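You operate a simulated robot arm through the tools that you are given. There is no shell and no other tool. Be economical: measure what you need, move in short steps, check, and stop when the job is done.

Carry out the task below with a simulated robot arm. There is one attempt and no reset: what you move stays moved.

## Task
Take the steel block and leave it on top of the square pad. Then open the bench door four, take the dust cap from the bench top and put it on the upper shelf three and shut the four again. Then open the bench door one, take the small block from the far bench and put it on the upper shelf one and shut the one again. The order counts.

It is judged by the outcome, as a careful person would: the job done as asked, and still so three seconds after it is handed in. It fails if anything else is knocked over, pushed out of place, dropped, spilled or broken. A push-on lid holds only when it is set on centred and level and pressed home; a screw cap is set on level and turned clockwise until tight.

## Robot
A 7-joint arm with a two-finger parallel gripper on a trunk, on a base that drives. Base frame: it is fixed to the floor where the robot stands at the start and does not move with it; the origin is under the middle of the robot, x ahead of it, y to its left, z up; the surface under the hand at the start is at about z = 80. Lengths are in cm, angles in rad, forces in N, time in s.
With the tool pointing down near the work surface it reaches from about 36 to 86 cm from the robot's upright axis, wherever it stands. Its first joint turns from -2.897 to 2.897 rad. Places, roughly: bench door four [1270, 30, 50]; bench door one [1270, 330, 50]; dust cap [1275, -25, 100]; small block [1275, -100, 100]; square pad [350, 375, 125]; upper shelf one [1300, 330, 50]; upper shelf three [1300, 0, 50]. Payload 3.43 kg.
The tool frame sits at the grasp point between the pads (the TCP): z along the fingers, y along the line on which they close. The tips reach 3.4 cm beyond it. The gripper opens to 12.8 cm. The fingers are 2.4 cm wide and 1.2 cm thick; the gripper's body (4.8 by 13 cm) begins 9.6 cm behind the TCP.
Orientation is told as [roll, pitch, yaw] about the base's x, y, z axes, in that order, counted from this pose: with the fingers straight down and closing along the base's y, the tool's x points along the base's -x, its y along +y and its z along -z.

## Interface
- The arm moves only by the tool play_rows. Its argument "series" is a list of rows, each a list of 3 entries, a list of its own where there are three numbers: the shift along the tool's x, y, z in m, then the turn, a rotation vector about the tool's x, y, z in rad, then the gripper command, from -1 (shut) to 1 (fully open), values between in proportion. In form: [[[dx, dy, dz], [wx, wy, wz], grip], ...]. A call has 1 to 8 rows; each row is the pose to reach, as a shift and turn from the pose commanded when the call began, along the tool's axes at that moment. Each row takes 0.2 s and may step no farther than 5 cm and 0.15 rad from the row before; otherwise, or with a gripper value out of range, the whole call is refused. A pose out of reach is approached as far as the arm can. The call stops where the force on the tool passes 40 N (or 10 N more than at its start, if that is more) or the arm is blocked; 0.2 s more then pass. The fingers move at their own pace (about 15.3 cm/s each) and stop on an object; they squeeze with about 43 N. The grip force told is the motor's: it shows also when the fingers shut on nothing. Time passes only in rows, and 0.2 s behind the last, so rows that repeat a pose let the fingers close. It gives the time, the measured TCP pose, the force on the tool (base axes), the opening and the grip force at its end, in the units of the frame above (readings bear some noise), with the torque about the TCP (base axes, N m) and any sound that the robot's microphone picked up.
- Cameras (640 x 400 px; columns grow to the right, rows downward): "scene" is now at [18.19, -3.42, 156.72]; the picture's right is [-0.42, -0.91, -0.00], its down [-0.58, 0.27, -0.77] and it looks along [0.70, -0.33, -0.63] (base axes); focal length 281 px, centre (320, 200). "wrist" rides on the gripper at [7.6, -1.1, -16] in the tool frame; the picture's right is [0.15, 0.99, 0.00], its down [-0.88, 0.13, -0.46] and it looks along [-0.45, 0.07, 0.89] (tool axes); focal length 234 px, centre (320, 200). There is no depth. A picture from a camera that has moved, and an enlarged one, comes with that camera's place and axes in the base frame and with its lens.
- camera(camera): a new picture of that camera. No time passes.
- roll_base(legs): drives the robot by 1 to 6 legs, each [ahead, turn to the left] in cm and rad, along the robot's own axes; the way and the turn of a leg run together, so that a leg with both is an arc; at most 150 cm and 3.142 rad a leg. The arm and the cameras ride along, it lands a little off, and it stops where it bumps. It gives what a move gives.
- aim_head(pan, tilt): turns the head with the scene camera to pan (to the left, within 2.304 rad either way) and tilt (down, from -0.506 to 1.204), counted from straight ahead of the robot. It gives what a move gives.
- zoom(camera, box): a new picture of the part [left, top, right, bottom] of that camera's present view, enlarged. No time passes.
- finish_job(): hands the job in; it is judged then, once.

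Work in short steps. Places have to be worked out from the pictures, the camera data and where the tool is seen: move nearer, look again, correct. Check each grasp and each placing, and mend what went wrong. You have 165 turns and 128 pictures in all, those below and enlarged ones among them. Open the gripper and draw the arm clear of the work before you hand the job in, unless the task says otherwise; then end with one line.

The tools are called after "Request:" as a command line: name --argument value ..., lists and objects as JSON in quotes. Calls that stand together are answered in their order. play_rows: Moves the arm, as the interface text tells. Its arguments: {"type":"object","properties":{"series":{"type":"array","items":{"type":"array"}}},"required":["series"]} The other tools are called the same way: roll_base (legs) drives the base; aim_head (pan, tilt) turns the head that bears the scene camera; camera (camera) takes a picture; zoom (camera, box) takes an enlarged picture of a part of a camera's view; finish_job () hands the job in.

At the start:

```text
t: 0.0
tool_pos: [41.16, -22.82, 99.93]
ee_rot: [0.0, 0.0, -0.001]
force: [0.1, 0.0, -1.0]
wrist_torque: [0.01, -0.01, 0.0]
grip_width: 12.79
finger_force: 0.0
robot x, y, heading: [0.18, -0.11, -0.001]
head pan, tilt: [-0.435, 0.688]
```

scene: 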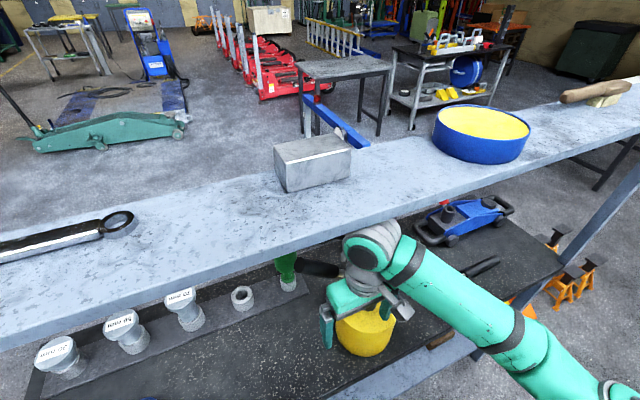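
wrist: 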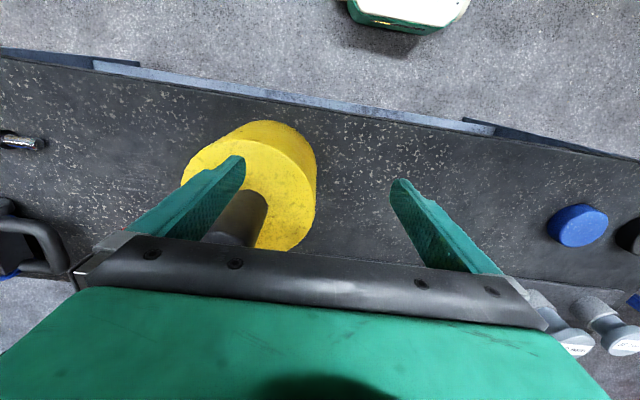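

I begin by looking at the block from the present view enlarged, and further round to the left.

Request:
zoom --camera "scene" --box '[220, 80, 460, 230]'

Request:
aim_head --pan 0.3 --tilt 0.5

Request:
camera --camera "scene"

```text
2.67 times, centred on (340, 155) of scene
camera zoom: at [18.19, -3.42, 156.72], right [-0.42, -0.91, 0.0], down [-0.58, 0.27, -0.77], along [0.7, -0.33, -0.63], focal length 749 px, centre (267, 320)
```

zoom: 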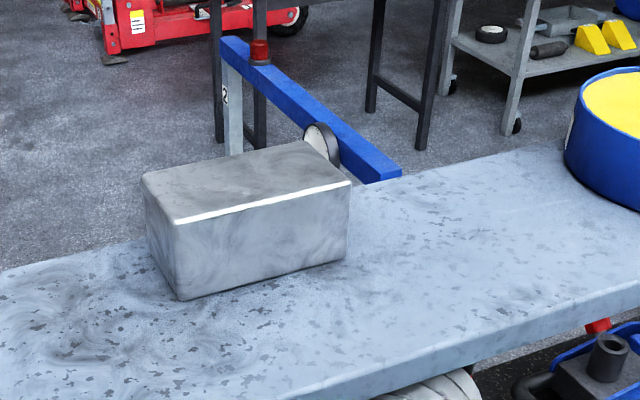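

```text
t: 1.1
tool_pos: [41.17, -22.89, 99.93]
ee_rot: [-0.001, 0.001, 0.001]
force: [-0.4, -0.2, -0.7]
wrist_torque: [0.0, -0.01, -0.04]
grip_width: 12.79
finger_force: 0.0
robot x, y, heading: [0.02, -0.21, 0.002]
head pan, tilt: [0.3, 0.499]
```

```text
124 pictures are left
camera scene: at [19.13, 2.85, 158.38], right [0.29, -0.96, 0.0], down [-0.46, -0.14, -0.88], along [0.84, 0.26, -0.48], focal length 281 px, centre (320, 200)
```

scene: 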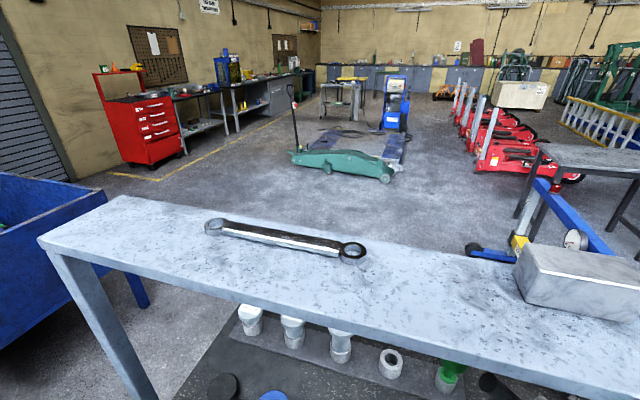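

The shelf's height is what I need next, so I look closer at the block from this head pose to triangulate.

Request:
zoom --camera "scene" --box '[480, 220, 640, 320]'

Request:
aim_head --pan -0.3 --tilt 0.6

Request:
camera --camera "scene"

```text
4.00 times, centred on (560, 270) of scene
camera zoom: at [19.13, 2.85, 158.38], right [0.29, -0.96, 0.0], down [-0.46, -0.14, -0.88], along [0.84, 0.26, -0.48], focal length 1124 px, centre (-640, -80)
```

zoom: 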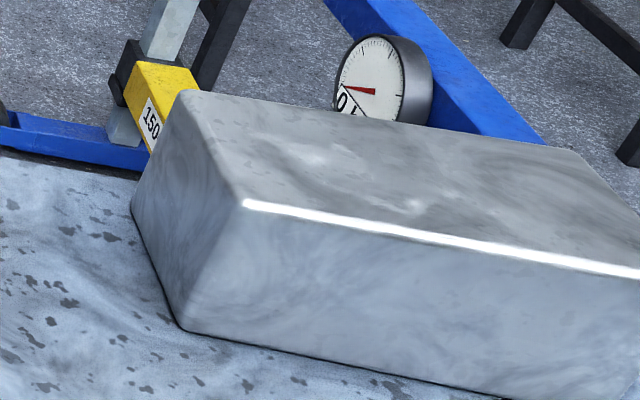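

```text
t: 2.1
tool_pos: [41.19, -22.96, 99.97]
ee_rot: [-0.002, -0.001, 0.001]
force: [0.7, 0.1, 0.3]
wrist_torque: [0.01, 0.03, 0.01]
grip_width: 12.81
finger_force: 0.1
robot x, y, heading: [0.16, -0.23, 0.005]
head pan, tilt: [-0.3, 0.6]
```

```text
122 pictures are left
camera scene: at [18.88, -2.44, 157.48], right [-0.29, -0.96, 0.0], down [-0.54, 0.17, -0.83], along [0.79, -0.24, -0.56], focal length 281 px, centre (320, 200)
```

scene: 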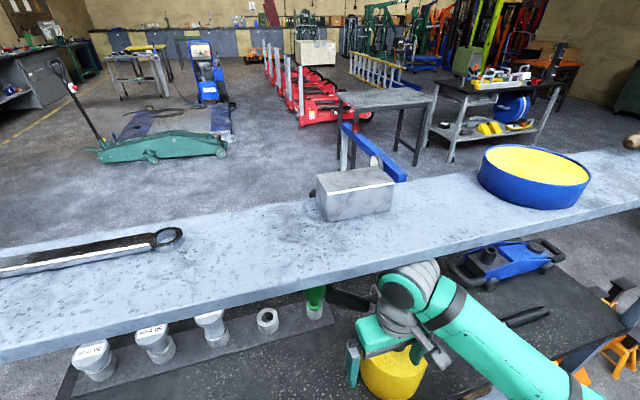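

Triangulation puts the shelf top at about z 134, with its front edge near x 38, so the hand is partly under it. I must back out before raising; I check what stands behind.

Request:
aim_head --pan 2.3 --tilt 0.6

Request:
camera --camera "scene"

Request:
aim_head --pan -2.3 --tilt 0.6

Request:
camera --camera "scene"

```text
t: 4.4
tool_pos: [41.2, -22.82, 99.98]
ee_rot: [0.001, 0.001, -0.002]
force: [0.2, -0.2, 0.4]
wrist_torque: [-0.01, 0.02, 0.01]
grip_width: 12.81
finger_force: 0.1
robot x, y, heading: [-0.25, 0.03, 0.001]
head pan, tilt: [2.3, 0.6]
```

```text
121 pictures are left
camera scene: at [4.55, 6.76, 157.47], right [0.75, 0.67, 0.0], down [0.38, -0.42, -0.83], along [-0.55, 0.62, -0.56], focal length 281 px, centre (320, 200)
```

scene: 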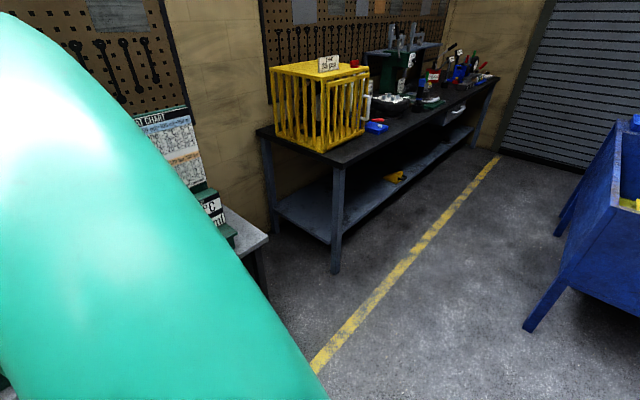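

```text
t: 8.1
tool_pos: [41.19, -22.9, 100.02]
ee_rot: [-0.002, 0.001, 0.0]
force: [-0.2, -0.1, -0.3]
wrist_torque: [0.03, -0.03, -0.01]
grip_width: 12.8
finger_force: 0.1
robot x, y, heading: [0.01, 0.07, -0.002]
head pan, tilt: [-2.3, 0.6]
```

```text
120 pictures are left
camera scene: at [4.55, -6.42, 157.47], right [-0.75, 0.67, 0.0], down [0.38, 0.42, -0.82], along [-0.55, -0.62, -0.57], focal length 281 px, centre (320, 200)
```

scene: 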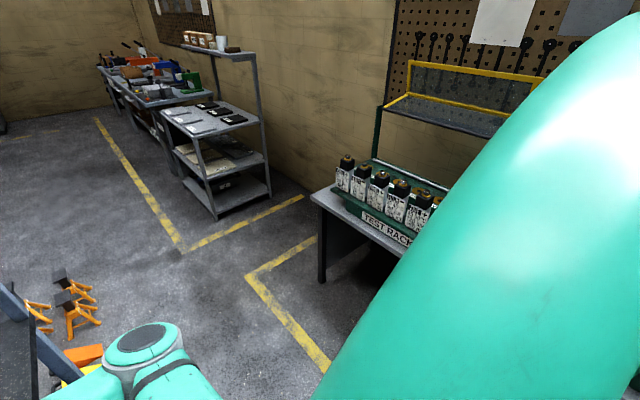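

Behind, the nearest table stands near x −70, so backing up 25 cm is safe. The cylinder under the hand is well below the fingertips.

Request:
roll_base --legs '[[-25, 0]]'

Request:
aim_head --pan -0.2 --tilt 0.5

Request:
camera --camera "scene"

```text
t: 9.9
tool_pos: [15.93, -23.01, 99.91]
ee_rot: [-0.001, 0.0, -0.007]
force: [-0.5, -0.2, 0.2]
wrist_torque: [-0.03, 0.03, -0.04]
grip_width: 12.81
finger_force: 0.1
robot x, y, heading: [-25.2, 0.09, 0.001]
head pan, tilt: [-2.3, 0.6]
```

```text
t: 11.9
tool_pos: [15.94, -22.97, 100.14]
ee_rot: [-0.002, 0.002, -0.004]
force: [0.2, 0.0, -0.4]
wrist_torque: [-0.02, 0.02, -0.02]
grip_width: 12.81
finger_force: 0.0
robot x, y, heading: [-25.1, -0.05, -0.008]
head pan, tilt: [-0.201, 0.499]
```

```text
119 pictures are left
camera scene: at [-5.82, -1.68, 158.38], right [-0.2, -0.98, 0.0], down [-0.47, 0.1, -0.88], along [0.86, -0.18, -0.48], focal length 281 px, centre (320, 200)
```

scene: 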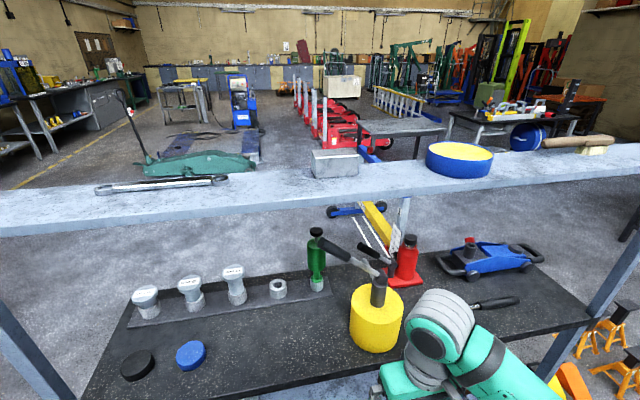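

The new view confirms the block's bottom front-left corner near [46, −12, 134.5]. I raise the hand straight up in front of the shelf.

Request:
play_rows --series '[[[0, 0, -0.05], [0, 0, 0], 1], [[0, 0, -0.1], [0, 0, 0], 1], [[0, 0, -0.15], [0, 0, 0], 1], [[0, 0, -0.2], [0, 0, 0], 1], [[0, 0, -0.25], [0, 0, 0], 1], [[0, 0, -0.3], [0, 0, 0], 1], [[0, 0, -0.35], [0, 0, 0], 1], [[0, 0, -0.4], [0, 0, 0], 1]]'

Request:
zoom --camera "scene" --box '[280, 130, 400, 205]'

```text
t: 13.7
tool_pos: [15.73, -23.01, 140.22]
ee_rot: [0.001, 0.0, -0.004]
force: [1.1, -0.5, 0.3]
wrist_torque: [0.09, 0.02, -0.03]
grip_width: 12.79
finger_force: 0.0
robot x, y, heading: [-25.13, -0.09, -0.003]
head pan, tilt: [-0.201, 0.499]
```

```text
5.33 times, centred on (340, 168) of scene
camera zoom: at [-5.8, -1.72, 158.38], right [-0.2, -0.98, 0.0], down [-0.47, 0.1, -0.88], along [0.86, -0.18, -0.48], focal length 1498 px, centre (213, 373)
```

zoom: 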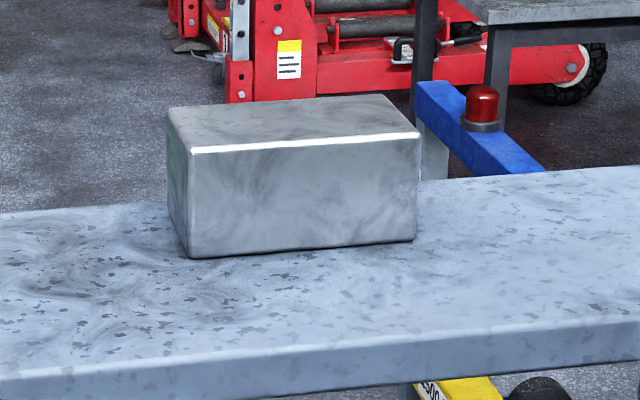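

The block is about 9 (y) × 4.5 × 4.5 cm, centred near [48.4, −16.2, 136.7], lying square to the shelf. I raise to z ≈ 155 and drive forward 20 cm.

Request:
play_rows --series '[[[0, 0, -0.05], [0, 0, 0], 1], [[0, 0, -0.1], [0, 0, 0], 1], [[0, 0, -0.15], [0, 0, 0], 1]]'

Request:
roll_base --legs '[[20, 0]]'

Request:
camera --camera "scene"

Request:
camera --camera "wrist"

```text
t: 14.5
tool_pos: [15.78, -23.48, 142.9]
ee_rot: [0.043, -0.001, -0.005]
force: [-0.3, 0.3, 1.5]
wrist_torque: [0.04, 0.03, -0.02]
grip_width: 12.8
finger_force: 0.0
out of reach, approached as far as the arm can: row 1, 2, 3
robot x, y, heading: [-25.43, 0.02, -0.007]
head pan, tilt: [-0.201, 0.499]
```

```text
t: 16.1
tool_pos: [36.34, -23.43, 142.82]
ee_rot: [0.04, 0.0, 0.0]
force: [-0.5, -0.2, -0.2]
wrist_torque: [0.0, 0.03, 0.04]
grip_width: 12.78
finger_force: 0.1
robot x, y, heading: [-4.28, 0.1, -0.002]
head pan, tilt: [-0.201, 0.499]
```

```text
117 pictures are left
camera scene: at [14.63, -1.69, 158.38], right [-0.2, -0.98, 0.0], down [-0.47, 0.1, -0.88], along [0.86, -0.18, -0.48], focal length 281 px, centre (320, 200)
```

scene: 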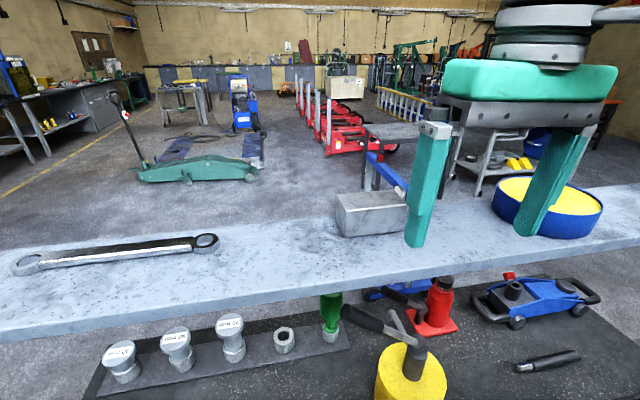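

```text
116 pictures are left
camera wrist: at [28.69, -25.35, 158.86], right [-0.14, 0.99, 0.04], down [0.88, 0.11, 0.46], along [0.45, 0.1, -0.89], focal length 234 px, centre (320, 200)
```

wrist: 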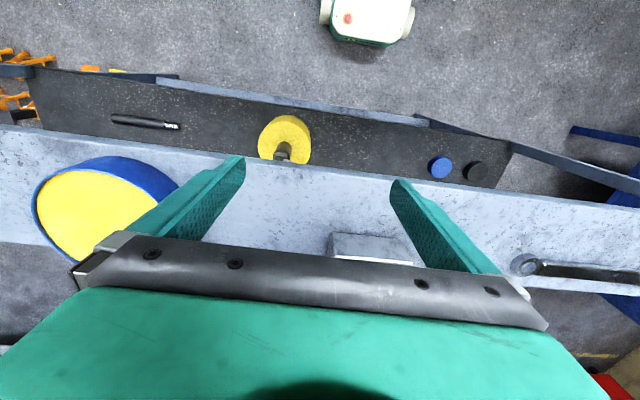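

The arm tops out near z 143 here (tips ≈ 139.5), just over the block. I slide left to y ≈ −16 in front of the block first and check.

Request:
play_rows --series '[[[0, 0.035, 0.005], [0, 0, 0], 1], [[0, 0.07, 0.005], [0, 0, 0], 1]]'

```text
t: 16.7
tool_pos: [36.2, -16.55, 142.65]
ee_rot: [0.04, 0.001, -0.001]
force: [-0.8, -1.0, 1.2]
wrist_torque: [0.08, -0.04, 0.02]
grip_width: 12.8
finger_force: 0.0
robot x, y, heading: [-4.76, -0.09, -0.002]
head pan, tilt: [-0.201, 0.499]
```

Now aligned in y; I level the hand and go forward over the block with the fingers straddling it.

Request:
play_rows --series '[[[-0.0, 0.003, 0.01], [0.04, 0, 0], 1], [[-0.04, 0.003, 0.01], [0.04, 0, 0], 1], [[-0.07, 0.003, 0.01], [0.04, 0, 0], 1]]'

Request:
camera --camera "scene"

Request:
camera --camera "wrist"

```text
t: 17.5
tool_pos: [43.38, -16.05, 141.53]
ee_rot: [0.003, -0.001, -0.002]
force: [-0.7, 0.1, 0.5]
wrist_torque: [-0.02, -0.09, 0.02]
grip_width: 12.78
finger_force: 0.0
robot x, y, heading: [-4.53, 0.08, -0.003]
head pan, tilt: [-0.201, 0.499]
```

```text
115 pictures are left
camera scene: at [14.58, -1.69, 158.39], right [-0.2, -0.98, 0.0], down [-0.47, 0.1, -0.88], along [0.86, -0.18, -0.48], focal length 281 px, centre (320, 200)
```

scene: 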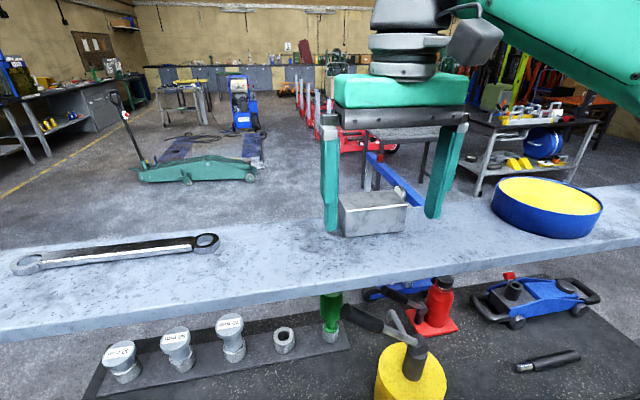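

```text
114 pictures are left
camera wrist: at [35.68, -17.35, 157.55], right [-0.14, 0.99, 0.0], down [0.88, 0.13, 0.46], along [0.45, 0.07, -0.89], focal length 234 px, centre (320, 200)
```

wrist: 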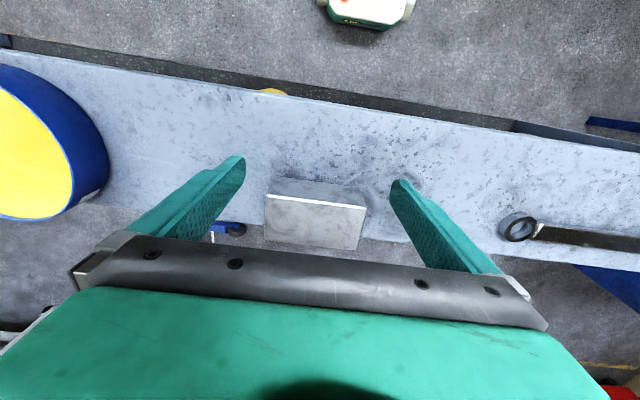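

Centred between the fingers. Forward 5 cm, down about 3.1 cm, and close.

Request:
play_rows --series '[[[-0.025, 0, 0], [0, 0, 0], 1], [[-0.05, 0, 0.01], [0, 0, 0], 1], [[-0.05, 0, 0.03], [0, 0, 0], 1], [[-0.05, 0, 0.03], [0, 0, 0], 0], [[-0.05, 0, 0.03], [0, 0, 0], -1], [[-0.05, 0, 0.03], [0, 0, 0], -1]]'

Request:
camera --camera "scene"

```text
t: 18.9
tool_pos: [48.48, -15.92, 138.54]
ee_rot: [0.0, 0.0, -0.001]
force: [2.9, -0.5, 6.2]
wrist_torque: [-0.93, 0.18, -0.02]
grip_width: 8.99
finger_force: 42.5
robot x, y, heading: [-4.85, -0.08, -0.001]
head pan, tilt: [-0.201, 0.499]
```

```text
113 pictures are left
camera scene: at [14.63, -1.68, 158.38], right [-0.2, -0.98, 0.0], down [-0.47, 0.1, -0.88], along [0.86, -0.18, -0.48], focal length 281 px, centre (320, 200)
```

scene: 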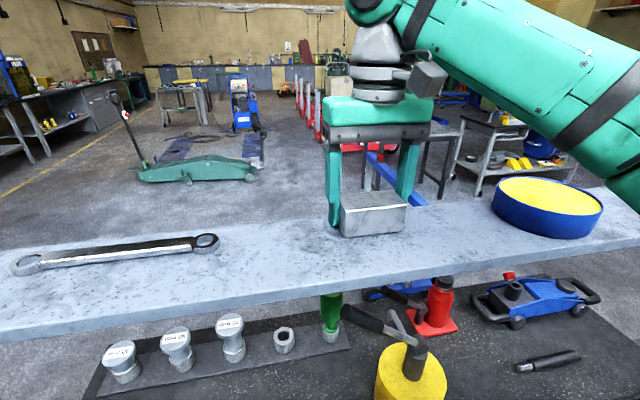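

Gripped at 9.0 cm. I lift 4 cm, then draw back.

Request:
play_rows --series '[[[0, 0, -0.02], [0, 0, 0], -1], [[0, 0, -0.04], [0, 0, 0], -1], [[0.04, 0, -0.04], [0, 0, 0], -1], [[0.08, 0, -0.04], [0, 0, 0], -1]]'

Request:
camera --camera "scene"

```text
t: 19.9
tool_pos: [40.66, -16.48, 142.09]
ee_rot: [0.02, 0.011, 0.0]
force: [1.3, 1.6, -15.4]
wrist_torque: [-0.07, -0.12, -0.03]
grip_width: 8.97
finger_force: 42.9
robot x, y, heading: [-4.63, -0.17, -0.006]
head pan, tilt: [-0.201, 0.499]
```

```text
112 pictures are left
camera scene: at [14.71, -1.67, 158.37], right [-0.2, -0.98, 0.0], down [-0.47, 0.1, -0.88], along [0.86, -0.18, -0.48], focal length 281 px, centre (320, 200)
```

scene: 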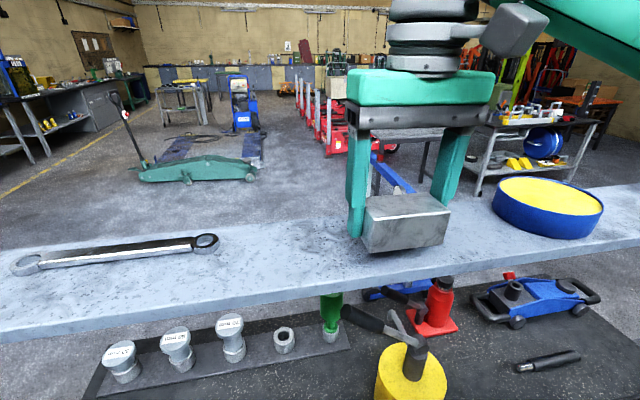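

The block is held firmly. I back away from the bench and look left for the route.

Request:
roll_base --legs '[[-25, 0]]'

Request:
aim_head --pan 1.0 --tilt 0.4

Request:
camera --camera "scene"

Request:
zoom --camera "scene" --box '[320, 0, 640, 200]'

```text
t: 21.7
tool_pos: [15.57, -16.39, 142.14]
ee_rot: [0.019, 0.005, 0.001]
force: [-0.2, 0.2, -15.8]
wrist_torque: [0.04, -0.17, 0.0]
grip_width: 8.97
finger_force: 42.4
robot x, y, heading: [-30.0, -0.1, 0.001]
head pan, tilt: [-0.201, 0.499]
```

```text
t: 23.1
tool_pos: [15.59, -16.51, 142.04]
ee_rot: [0.023, 0.006, 0.002]
force: [-0.1, 0.8, -14.8]
wrist_torque: [0.0, -0.17, 0.0]
grip_width: 8.97
finger_force: 42.7
robot x, y, heading: [-29.83, 0.12, 0.004]
head pan, tilt: [1.0, 0.4]
```

```text
111 pictures are left
camera scene: at [-14.25, 7.97, 159.29], right [0.84, -0.54, 0.0], down [-0.21, -0.33, -0.92], along [0.5, 0.78, -0.39], focal length 281 px, centre (320, 200)
```

scene: 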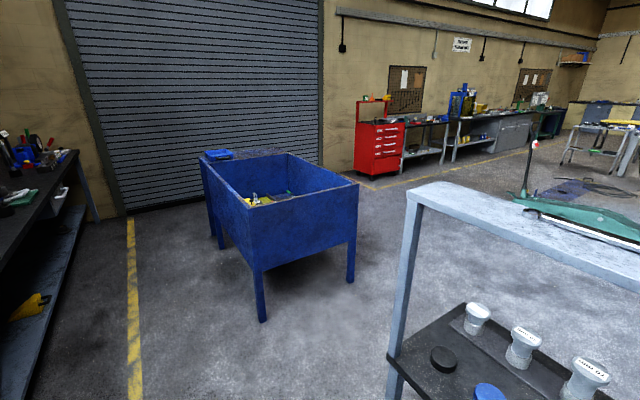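

```text
2.00 times, centred on (480, 100) of scene
camera zoom: at [-14.25, 7.97, 159.29], right [0.84, -0.54, 0.0], down [-0.21, -0.33, -0.92], along [0.5, 0.78, -0.39], focal length 562 px, centre (0, 400)
```

zoom: 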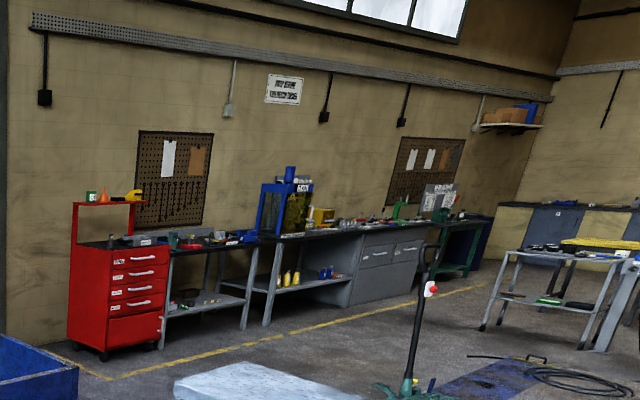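

The red cabinet at the left wall carries the pad on its raised shelf. The way leads round the bench's left end, through the ~1 m gap beside the blue bin (y ≈ 50–160); I turn left, drive 104, and turn right.

Request:
roll_base --legs '[[0, 1.571], [103, 0], [0, -1.571]]'

Request:
aim_head --pan 0.25 --tilt 0.5

Request:
camera --camera "scene"

```text
t: 36.2
tool_pos: [19.92, 99.88, 141.83]
ee_rot: [0.029, 0.011, 0.283]
force: [-0.7, -0.4, -15.0]
wrist_torque: [0.0, -0.12, 0.02]
grip_width: 9.0
finger_force: 43.1
robot x, y, heading: [-28.23, 103.25, 0.306]
head pan, tilt: [1.0, 0.4]
stopped in leg 3: the robot was blocked; the commanded pose is now the measured one
```

```text
t: 37.3
tool_pos: [19.83, 99.98, 141.86]
ee_rot: [0.031, 0.007, 0.283]
force: [0.1, 0.2, -16.3]
wrist_torque: [0.02, -0.17, 0.0]
grip_width: 8.98
finger_force: 43.3
robot x, y, heading: [-28.82, 103.0, 0.305]
head pan, tilt: [0.25, 0.499]
```

```text
109 pictures are left
camera scene: at [-10.66, 111.33, 158.38], right [0.53, -0.85, 0.0], down [-0.41, -0.25, -0.88], along [0.75, 0.46, -0.48], focal length 281 px, centre (320, 200)
```

scene: 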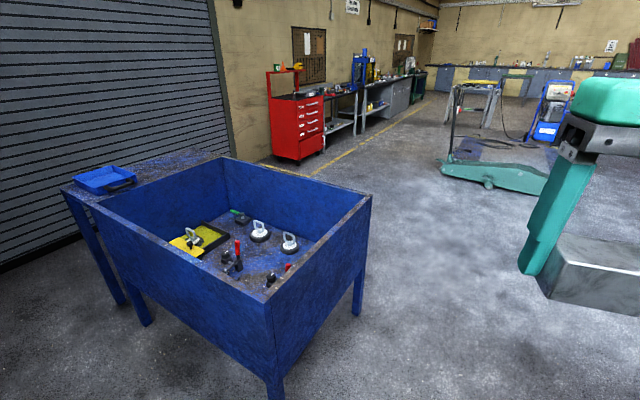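

The robot was blocked turning at heading 0.3; I look right and behind to see what it met.

Request:
aim_head --pan -1.3 --tilt 0.9

Request:
camera --camera "scene"

Request:
aim_head --pan 2.3 --tilt 0.9

Request:
camera --camera "scene"

```text
t: 38.9
tool_pos: [19.77, 99.93, 141.77]
ee_rot: [0.029, 0.01, 0.284]
force: [0.1, -0.2, -15.7]
wrist_torque: [0.07, -0.16, -0.03]
grip_width: 9.0
finger_force: 43.4
robot x, y, heading: [-28.36, 102.94, 0.307]
head pan, tilt: [-1.3, 0.901]
```

```text
108 pictures are left
camera scene: at [-14.29, 100.2, 154.99], right [-0.84, -0.54, 0.0], down [-0.43, 0.66, -0.62], along [0.34, -0.52, -0.78], focal length 281 px, centre (320, 200)
```

scene: 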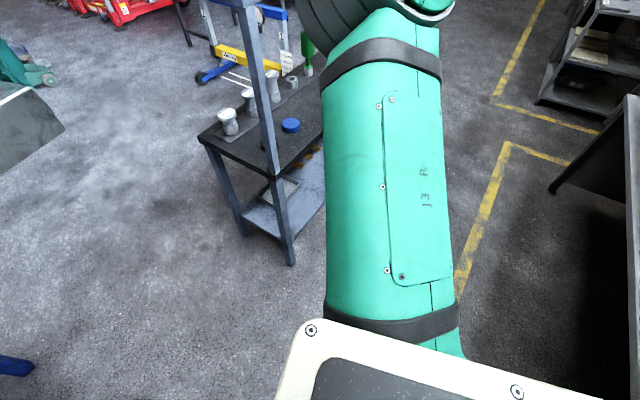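

```text
t: 41.9
tool_pos: [19.71, 99.9, 141.81]
ee_rot: [0.03, 0.009, 0.284]
force: [-0.9, -0.5, -15.6]
wrist_torque: [0.03, -0.14, -0.02]
grip_width: 8.98
finger_force: 43.5
robot x, y, heading: [-28.18, 103.1, 0.308]
head pan, tilt: [2.3, 0.901]
```

```text
107 pictures are left
camera scene: at [-24.88, 110.4, 154.99], right [0.51, 0.86, 0.0], down [0.67, -0.4, -0.62], along [-0.53, 0.32, -0.78], focal length 281 px, centre (320, 200)
```

scene: 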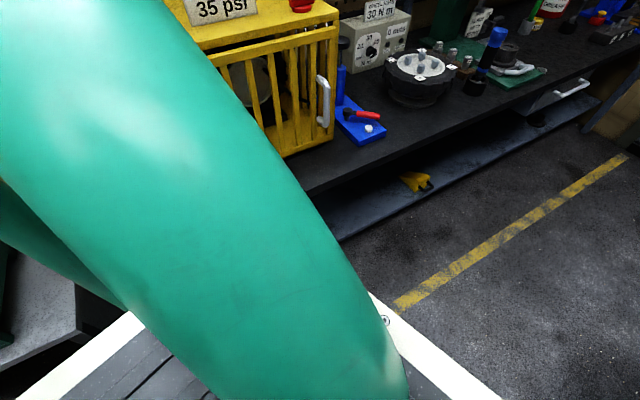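

The base's long rear-left corner met the table behind. I go 13 cm ahead first, then finish the right turn.

Request:
roll_base --legs '[[13, 0], [0, -0.306]]'

Request:
aim_head --pan 0.6 --tilt 0.7

Request:
camera --camera "scene"

```text
t: 44.2
tool_pos: [29.52, 90.03, 141.89]
ee_rot: [0.029, 0.009, -0.009]
force: [-0.4, 0.5, -15.3]
wrist_torque: [-0.03, -0.13, -0.01]
grip_width: 8.98
finger_force: 42.5
robot x, y, heading: [-15.62, 107.12, 0.008]
head pan, tilt: [2.3, 0.901]
```

```text
t: 46.0
tool_pos: [29.43, 89.99, 141.85]
ee_rot: [0.03, 0.01, -0.008]
force: [0.3, 0.4, -15.0]
wrist_torque: [-0.01, -0.17, -0.02]
grip_width: 9.01
finger_force: 42.9
robot x, y, heading: [-15.89, 107.12, 0.011]
head pan, tilt: [0.6, 0.7]
```

```text
106 pictures are left
camera scene: at [1.71, 112.32, 156.61], right [0.57, -0.82, 0.0], down [-0.53, -0.37, -0.76], along [0.63, 0.44, -0.64], focal length 281 px, centre (320, 200)
```

scene: 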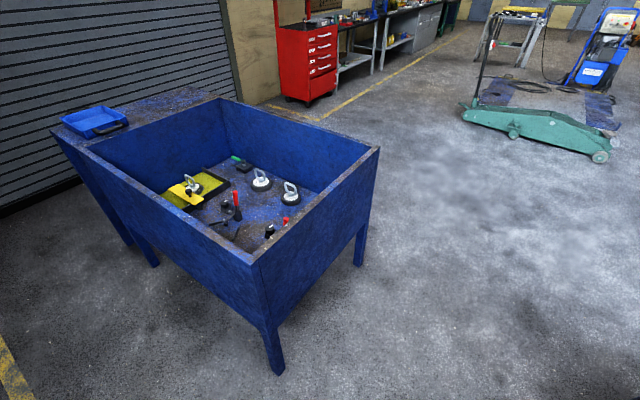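

Clear ahead. I drive past the bin, then turn towards the cabinet.

Request:
roll_base --legs '[[150, 0], [70, 0], [0, 0.9], [110, 0]]'

Request:
aim_head --pan 0.1 --tilt 0.3

Request:
camera --camera "scene"

```text
t: 64.8
tool_pos: [319.34, 218.26, 141.76]
ee_rot: [0.03, 0.008, 0.849]
force: [0.4, 0.4, -15.4]
wrist_torque: [0.11, -0.13, 0.01]
grip_width: 9.0
finger_force: 42.8
robot x, y, heading: [277.02, 195.18, 0.871]
head pan, tilt: [0.6, 0.7]
```

```text
t: 65.7
tool_pos: [319.41, 218.18, 141.78]
ee_rot: [0.031, 0.006, 0.851]
force: [-0.3, 0.1, -15.9]
wrist_torque: [0.11, -0.08, -0.03]
grip_width: 8.99
finger_force: 42.5
robot x, y, heading: [276.65, 195.28, 0.869]
head pan, tilt: [0.099, 0.3]
```

```text
105 pictures are left
camera scene: at [288.99, 211.06, 160.21], right [0.82, -0.57, 0.0], down [-0.17, -0.24, -0.95], along [0.54, 0.79, -0.3], focal length 281 px, centre (320, 200)
```

scene: 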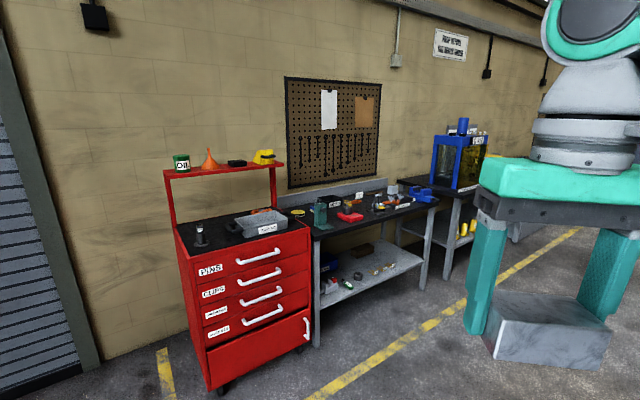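

The pad is probably the dark item on the cabinet's raised red shelf; I enlarge it.

Request:
zoom --camera "scene" --box '[150, 130, 310, 230]'

```text
4.00 times, centred on (230, 180) of scene
camera zoom: at [288.99, 211.06, 160.21], right [0.82, -0.57, 0.0], down [-0.17, -0.24, -0.95], along [0.54, 0.79, -0.3], focal length 1124 px, centre (680, 280)
```

zoom: 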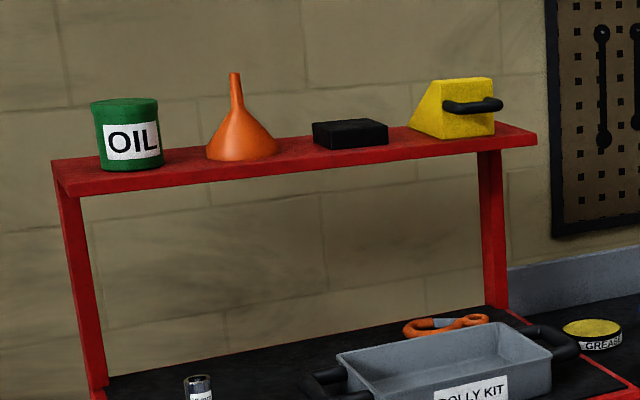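

The black square pad sits between the funnel and the yellow wedge on the raised shelf. I drive closer and square up to the cabinet.

Request:
roll_base --legs '[[88, 0.016], [0, 0.69]]'

Request:
aim_head --pan 0.0 --tilt 0.6

Request:
camera --camera "scene"

```text
t: 72.4
tool_pos: [350.59, 307.19, 141.83]
ee_rot: [0.029, 0.008, 1.554]
force: [-0.3, -0.2, -14.7]
wrist_torque: [0.12, 0.01, -0.05]
grip_width: 8.95
finger_force: 43.0
robot x, y, heading: [333.06, 262.08, 1.575]
head pan, tilt: [0.099, 0.3]
```

```text
t: 73.2
tool_pos: [350.48, 307.17, 141.8]
ee_rot: [0.032, 0.011, 1.553]
force: [0.1, 0.3, -15.0]
wrist_torque: [0.09, -0.03, -0.01]
grip_width: 9.0
finger_force: 42.9
robot x, y, heading: [333.42, 262.29, 1.575]
head pan, tilt: [0.0, 0.6]
```

```text
103 pictures are left
camera scene: at [332.99, 281.63, 157.48], right [1.0, 0.0, 0.0], down [0.0, -0.56, -0.83], along [0.0, 0.83, -0.56], focal length 281 px, centre (320, 200)
```

scene: 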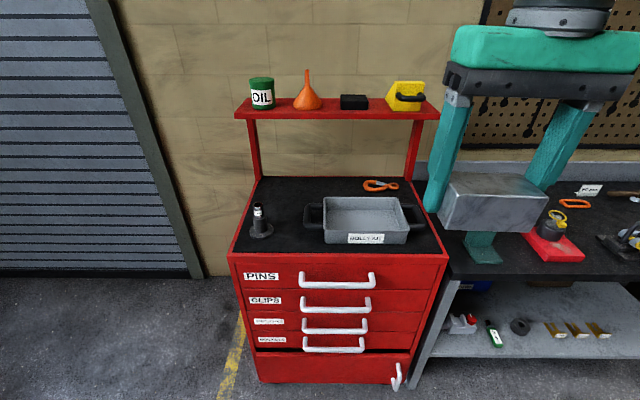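

I enlarge the pad from this square-on view.

Request:
zoom --camera "scene" --box '[280, 60, 440, 160]'

```text
4.00 times, centred on (360, 110) of scene
camera zoom: at [332.99, 281.63, 157.48], right [1.0, 0.0, 0.0], down [0.0, -0.56, -0.83], along [0.0, 0.83, -0.56], focal length 1124 px, centre (160, 560)
```

zoom: 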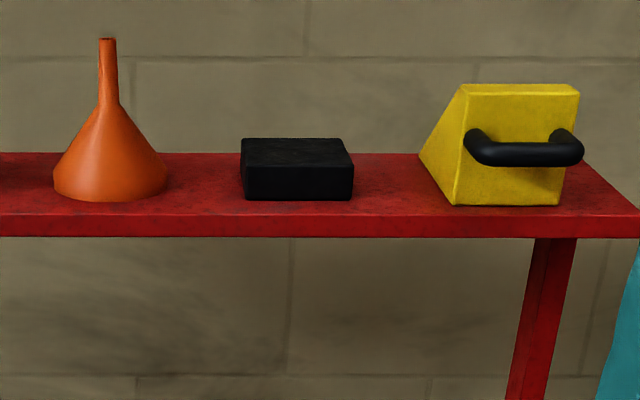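

Pad ≈ 9×9×2.6 cm, centre about [344.4, 379.3], top z ≈ 133; neighbours leave ~6 cm each side. I check where the base's front reaches, to know how near I can drive.

Request:
aim_head --pan 0.0 --tilt 1.2

Request:
camera --camera "scene"

```text
t: 74.2
tool_pos: [350.6, 307.22, 141.66]
ee_rot: [0.031, 0.013, 1.554]
force: [-0.7, 0.1, -15.6]
wrist_torque: [0.14, -0.01, -0.01]
grip_width: 8.98
finger_force: 42.5
robot x, y, heading: [333.04, 262.38, 1.576]
head pan, tilt: [0.0, 1.201]
```

```text
101 pictures are left
camera scene: at [333.0, 278.39, 153.01], right [1.0, 0.0, 0.0], down [0.0, -0.93, -0.36], along [0.0, 0.36, -0.93], focal length 281 px, centre (320, 200)
```

scene: 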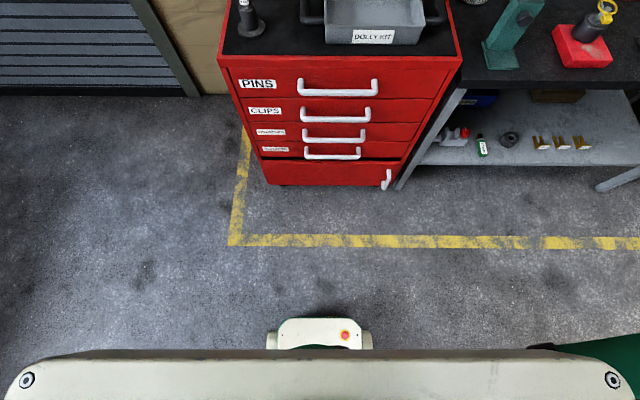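

The base front is only ~13 cm ahead of its centre, and the cabinet front is near y 341, so I can advance 47 cm; the block then stops 13 cm short of the shelf.

Request:
roll_base --legs '[[47, 0]]'

Request:
aim_head --pan 0.0 --tilt 0.4

Request:
camera --camera "scene"

```text
t: 77.0
tool_pos: [349.92, 354.13, 141.7]
ee_rot: [0.028, 0.011, 1.558]
force: [0.1, -0.1, -16.1]
wrist_torque: [0.11, -0.01, -0.02]
grip_width: 9.01
finger_force: 43.0
robot x, y, heading: [332.76, 309.28, 1.582]
head pan, tilt: [0.0, 1.201]
```

```text
t: 78.2
tool_pos: [349.93, 354.31, 141.79]
ee_rot: [0.031, 0.01, 1.56]
force: [0.3, 0.4, -15.5]
wrist_torque: [0.12, -0.04, -0.03]
grip_width: 8.97
finger_force: 43.2
robot x, y, heading: [333.41, 309.2, 1.581]
head pan, tilt: [0.0, 0.4]
```

```text
100 pictures are left
camera scene: at [332.59, 329.1, 159.28], right [1.0, 0.01, 0.0], down [0.0, -0.39, -0.92], along [-0.01, 0.92, -0.39], focal length 281 px, centre (320, 200)
```

scene: 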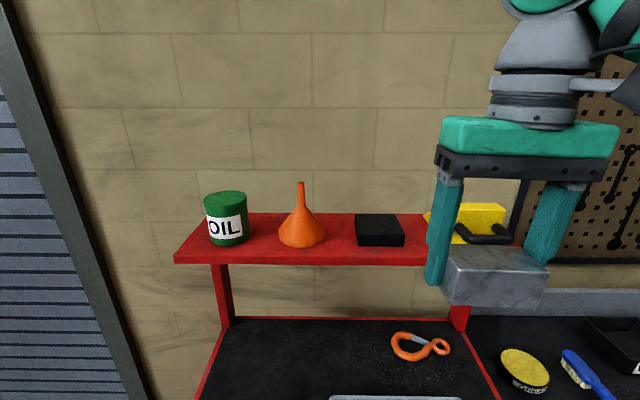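

Request:
zoom --camera "scene" --box '[270, 170, 590, 320]'

```text
2.00 times, centred on (430, 245) of scene
camera zoom: at [332.59, 329.1, 159.28], right [1.0, 0.01, 0.0], down [0.0, -0.39, -0.92], along [-0.01, 0.92, -0.39], focal length 562 px, centre (100, 110)
```

zoom: 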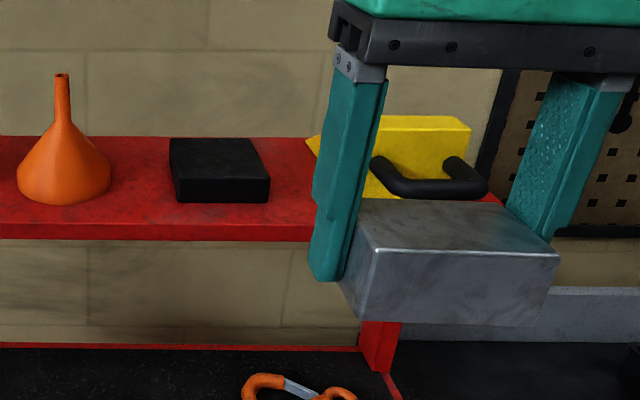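

Two views agree: pad top at z ≈ 133.05, centre [343.9, 379]. Block bottom is ≈ 137.9. I shift 6 cm left, level the hand, and carry the block forward over the pad.

Request:
play_rows --series '[[[0, 0.03, 0.0], [0.03, -0.01, 0], -1], [[0, 0.058, 0.0], [0.03, -0.01, 0], -1], [[-0.04, 0.058, 0], [0.03, -0.01, 0], -1], [[-0.08, 0.058, 0], [0.03, -0.01, 0], -1], [[-0.12, 0.058, 0], [0.03, -0.01, 0], -1], [[-0.16, 0.058, 0], [0.03, -0.01, 0], -1], [[-0.2, 0.058, 0], [0.03, -0.01, 0], -1], [[-0.235, 0.058, 0], [0.03, -0.01, 0], -1]]'

Request:
camera --camera "scene"

Request:
camera --camera "wrist"

```text
t: 80.0
tool_pos: [345.02, 377.93, 139.52]
ee_rot: [0.028, 0.025, 1.557]
force: [0.1, -2.9, -14.3]
wrist_torque: [0.19, 0.01, 0.01]
grip_width: 8.98
finger_force: 43.1
robot x, y, heading: [332.63, 309.31, 1.578]
head pan, tilt: [0.0, 0.4]
```

```text
98 pictures are left
camera scene: at [332.56, 329.02, 159.3], right [1.0, 0.01, 0.0], down [0.0, -0.39, -0.92], along [-0.01, 0.92, -0.39], focal length 281 px, centre (320, 200)
```

scene: 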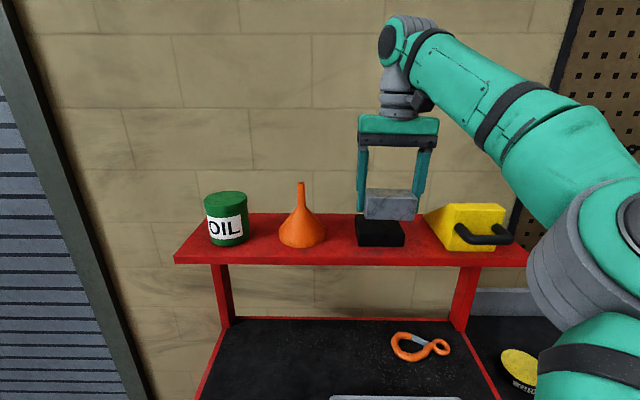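

```text
97 pictures are left
camera wrist: at [346.47, 370.69, 155.68], right [-0.99, -0.13, 0.03], down [-0.1, 0.89, 0.44], along [-0.09, 0.43, -0.9], focal length 234 px, centre (320, 200)
```

wrist: 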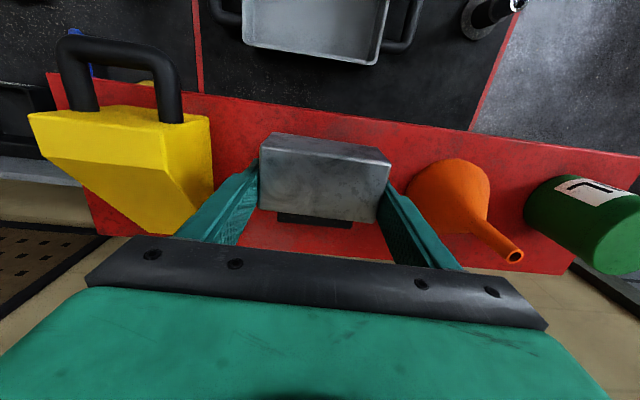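

Over the pad now, but z read 2 cm lower than expected; I let it settle and re-read.

Request:
play_rows --series '[[[0, 0, 0], [0, 0, 0], -1], [[0, 0, 0], [0, 0, 0], -1]]'

Request:
zoom --camera "scene" --box '[300, 150, 460, 270]'

```text
t: 80.5
tool_pos: [344.69, 378.31, 139.17]
ee_rot: [0.023, 0.028, 1.56]
force: [-0.4, 0.2, -15.7]
wrist_torque: [0.14, 0.0, 0.01]
grip_width: 8.99
finger_force: 43.0
robot x, y, heading: [332.63, 309.11, 1.579]
head pan, tilt: [0.0, 0.4]
```

```text
3.33 times, centred on (380, 210) of scene
camera zoom: at [332.58, 329.12, 159.29], right [1.0, 0.01, 0.0], down [0.0, -0.39, -0.92], along [-0.01, 0.92, -0.39], focal length 936 px, centre (120, 167)
```

zoom: 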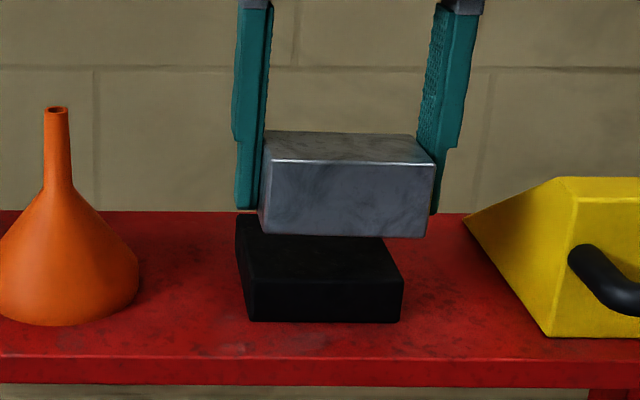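

Block bottom at ≈ 135.3, 2.3 cm above the pad. I level the hand and trim 0.6 cm left, 0.6 cm forward before lowering.

Request:
play_rows --series '[[[-0.003, 0.006, 0], [0.023, -0.028, 0], -1], [[-0.006, 0.006, 0], [0.023, -0.028, 0], -1], [[-0.006, 0.006, 0], [0.023, -0.028, 0], -1]]'

```text
t: 81.3
tool_pos: [344.23, 378.69, 139.93]
ee_rot: [-0.003, -0.007, 1.56]
force: [-0.3, 0.0, -16.3]
wrist_torque: [0.11, -0.01, -0.01]
grip_width: 9.01
finger_force: 42.7
robot x, y, heading: [332.86, 309.1, 1.575]
head pan, tilt: [0.0, 0.4]
```

Level now. I lower in small steps and watch the force for contact.

Request:
play_rows --series '[[[0, 0, 0.012], [0, 0, 0], -1], [[0, 0, 0.022], [0, 0, 0], -1], [[0, 0, 0.022], [0, 0, 0], -1]]'

Request:
zoom --camera "scene" --box '[300, 150, 460, 270]'

```text
t: 82.2
tool_pos: [343.95, 378.48, 139.66]
ee_rot: [-0.022, -0.029, 1.559]
force: [0.1, 0.3, -15.5]
wrist_torque: [0.11, 0.02, -0.02]
grip_width: 8.97
finger_force: 42.9
robot x, y, heading: [333.07, 309.32, 1.581]
head pan, tilt: [0.0, 0.4]
```

```text
3.33 times, centred on (380, 210) of scene
camera zoom: at [332.58, 329.12, 159.29], right [1.0, 0.01, 0.0], down [0.0, -0.39, -0.92], along [-0.01, 0.92, -0.39], focal length 936 px, centre (120, 167)
```

zoom: 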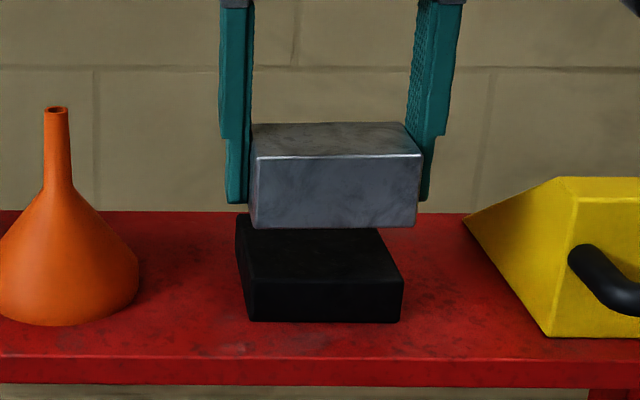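

The hand tilted rather than descended, so the tracking lags; I wait and re-read.

Request:
play_rows --series '[[[0, 0, 0], [0, 0, 0], -1], [[0, 0, 0], [0, 0, 0], -1], [[0, 0, 0], [0, 0, 0], -1], [[0, 0, 0], [0, 0, 0], -1]]'

```text
t: 83.2
tool_pos: [343.87, 378.46, 139.58]
ee_rot: [-0.021, -0.028, 1.558]
force: [0.5, 0.9, -16.2]
wrist_torque: [0.13, 0.02, -0.03]
grip_width: 8.99
finger_force: 42.8
robot x, y, heading: [332.77, 309.02, 1.576]
head pan, tilt: [0.0, 0.4]
```

It settled there, so it isn't lag. I command the level correction together with a further lowering and see.

Request:
play_rows --series '[[[0, 0, 0.005], [-0.02, 0.028, 0], -1], [[0, 0, 0.01], [-0.02, 0.028, 0], -1], [[0, 0, 0.01], [-0.02, 0.028, 0], -1]]'

```text
t: 84.0
tool_pos: [344.0, 378.63, 138.5]
ee_rot: [-0.005, 0.001, 1.559]
force: [-0.2, 0.6, -15.6]
wrist_torque: [0.16, 0.02, -0.03]
grip_width: 9.0
finger_force: 43.0
robot x, y, heading: [332.48, 309.02, 1.58]
head pan, tilt: [0.0, 0.4]
```

Level at z 138.5 (block bottom ≈ 134.65). Lower 1 cm more.

Request:
play_rows --series '[[[-0.002, 0, 0.005], [0, 0, 0], -1], [[-0.003, 0, 0.011], [0, 0, 0], -1], [[-0.003, 0, 0.011], [0, 0, 0], -1]]'

Request:
zoom --camera "scene" --box '[300, 150, 460, 270]'

```text
t: 84.8
tool_pos: [344.13, 378.89, 137.46]
ee_rot: [-0.005, -0.001, 1.559]
force: [0.4, 0.1, -16.0]
wrist_torque: [0.14, 0.0, -0.02]
grip_width: 9.01
finger_force: 43.2
robot x, y, heading: [332.67, 309.49, 1.577]
head pan, tilt: [0.0, 0.4]
```

```text
3.33 times, centred on (380, 210) of scene
camera zoom: at [332.58, 329.12, 159.29], right [1.0, 0.01, 0.0], down [0.0, -0.39, -0.92], along [-0.01, 0.92, -0.39], focal length 936 px, centre (120, 167)
```

zoom: 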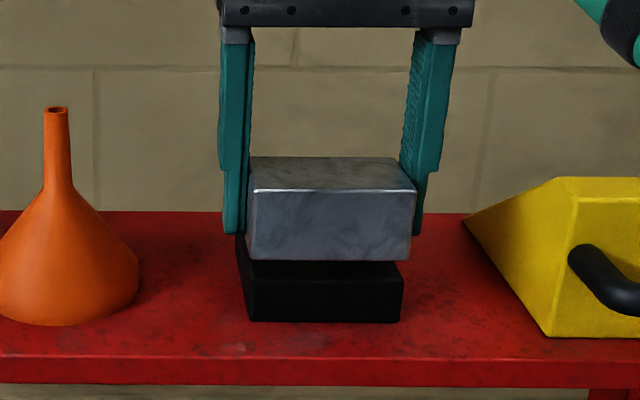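

Aligned over the pad; about 0.5 cm left. I lower in 2 mm steps.

Request:
play_rows --series '[[[0, 0, 0.002], [0, 0, 0], -1], [[0, 0, 0.004], [0, 0, 0], -1], [[0, 0, 0.006], [0, 0, 0], -1]]'

```text
t: 85.5
tool_pos: [344.01, 378.78, 136.8]
ee_rot: [-0.004, 0.001, 1.56]
force: [0.9, 1.1, -15.4]
wrist_torque: [0.14, 0.0, 0.0]
grip_width: 9.04
finger_force: 43.4
robot x, y, heading: [332.83, 309.29, 1.579]
head pan, tilt: [0.0, 0.4]
```

Request:
play_rows --series '[[[0, 0, 0.002], [0, 0, 0], -1], [[0, 0, 0.004], [0, 0, 0], -1]]'

Request:
zoom --camera "scene" --box '[340, 190, 430, 250]'

```text
t: 86.2
tool_pos: [343.92, 378.94, 136.43]
ee_rot: [-0.001, -0.001, 1.557]
force: [-0.5, -0.4, -14.7]
wrist_torque: [0.16, -0.04, 0.01]
grip_width: 8.98
finger_force: 43.1
robot x, y, heading: [332.89, 309.17, 1.577]
head pan, tilt: [0.0, 0.4]
```

```text
6.67 times, centred on (385, 220) of scene
camera zoom: at [332.58, 329.12, 159.29], right [1.0, 0.01, 0.0], down [0.0, -0.39, -0.92], along [-0.01, 0.92, -0.39], focal length 1873 px, centre (-113, 67)
```

zoom: 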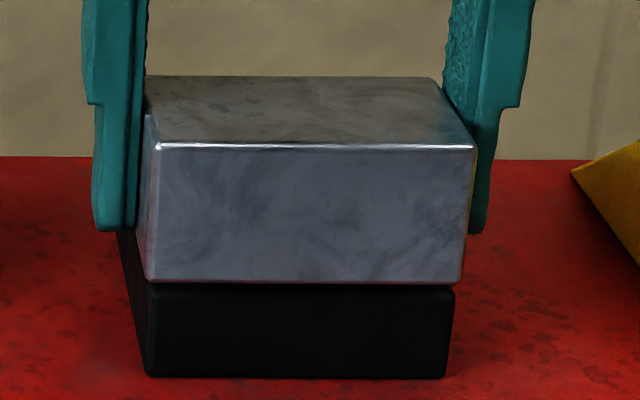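

Nearly touching but the weight is still on the hand; a bit further.

Request:
play_rows --series '[[[0, 0, 0.002], [0, 0, 0], -1], [[0, 0, 0.003], [0, 0, 0], -1], [[0, 0, 0.003], [0, 0, 0], -1]]'

```text
t: 87.0
tool_pos: [344.02, 378.79, 136.01]
ee_rot: [-0.004, 0.001, 1.557]
force: [-0.3, -0.4, -15.2]
wrist_torque: [0.17, -0.01, 0.01]
grip_width: 9.0
finger_force: 43.1
robot x, y, heading: [333.11, 309.3, 1.576]
head pan, tilt: [0.0, 0.4]
```

Request:
play_rows --series '[[[0, 0, 0.002], [0, 0, 0], -1], [[0, 0, 0.003], [0, 0, 0], -1], [[0, 0, 0.003], [0, 0, 0], -1]]'

Request:
zoom --camera "scene" --box '[340, 190, 430, 250]'

```text
t: 87.8
tool_pos: [343.94, 378.88, 135.78]
ee_rot: [-0.003, -0.001, 1.56]
force: [-0.5, -0.5, -14.3]
wrist_torque: [0.16, 0.03, -0.02]
grip_width: 9.02
finger_force: 42.9
robot x, y, heading: [332.56, 308.99, 1.58]
head pan, tilt: [0.0, 0.4]
```

```text
6.67 times, centred on (385, 220) of scene
camera zoom: at [332.58, 329.12, 159.29], right [1.0, 0.01, 0.0], down [0.0, -0.39, -0.92], along [-0.01, 0.92, -0.39], focal length 1873 px, centre (-113, 67)
```

zoom: 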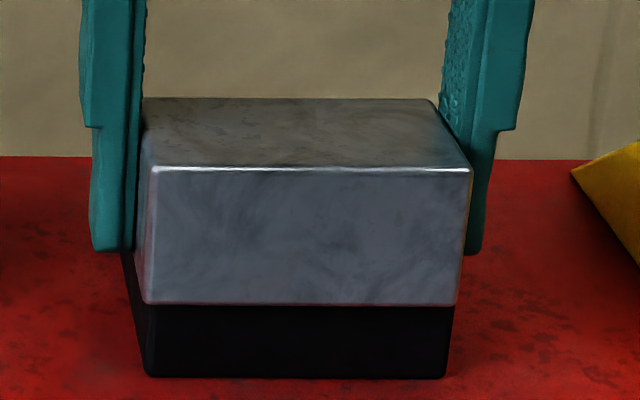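

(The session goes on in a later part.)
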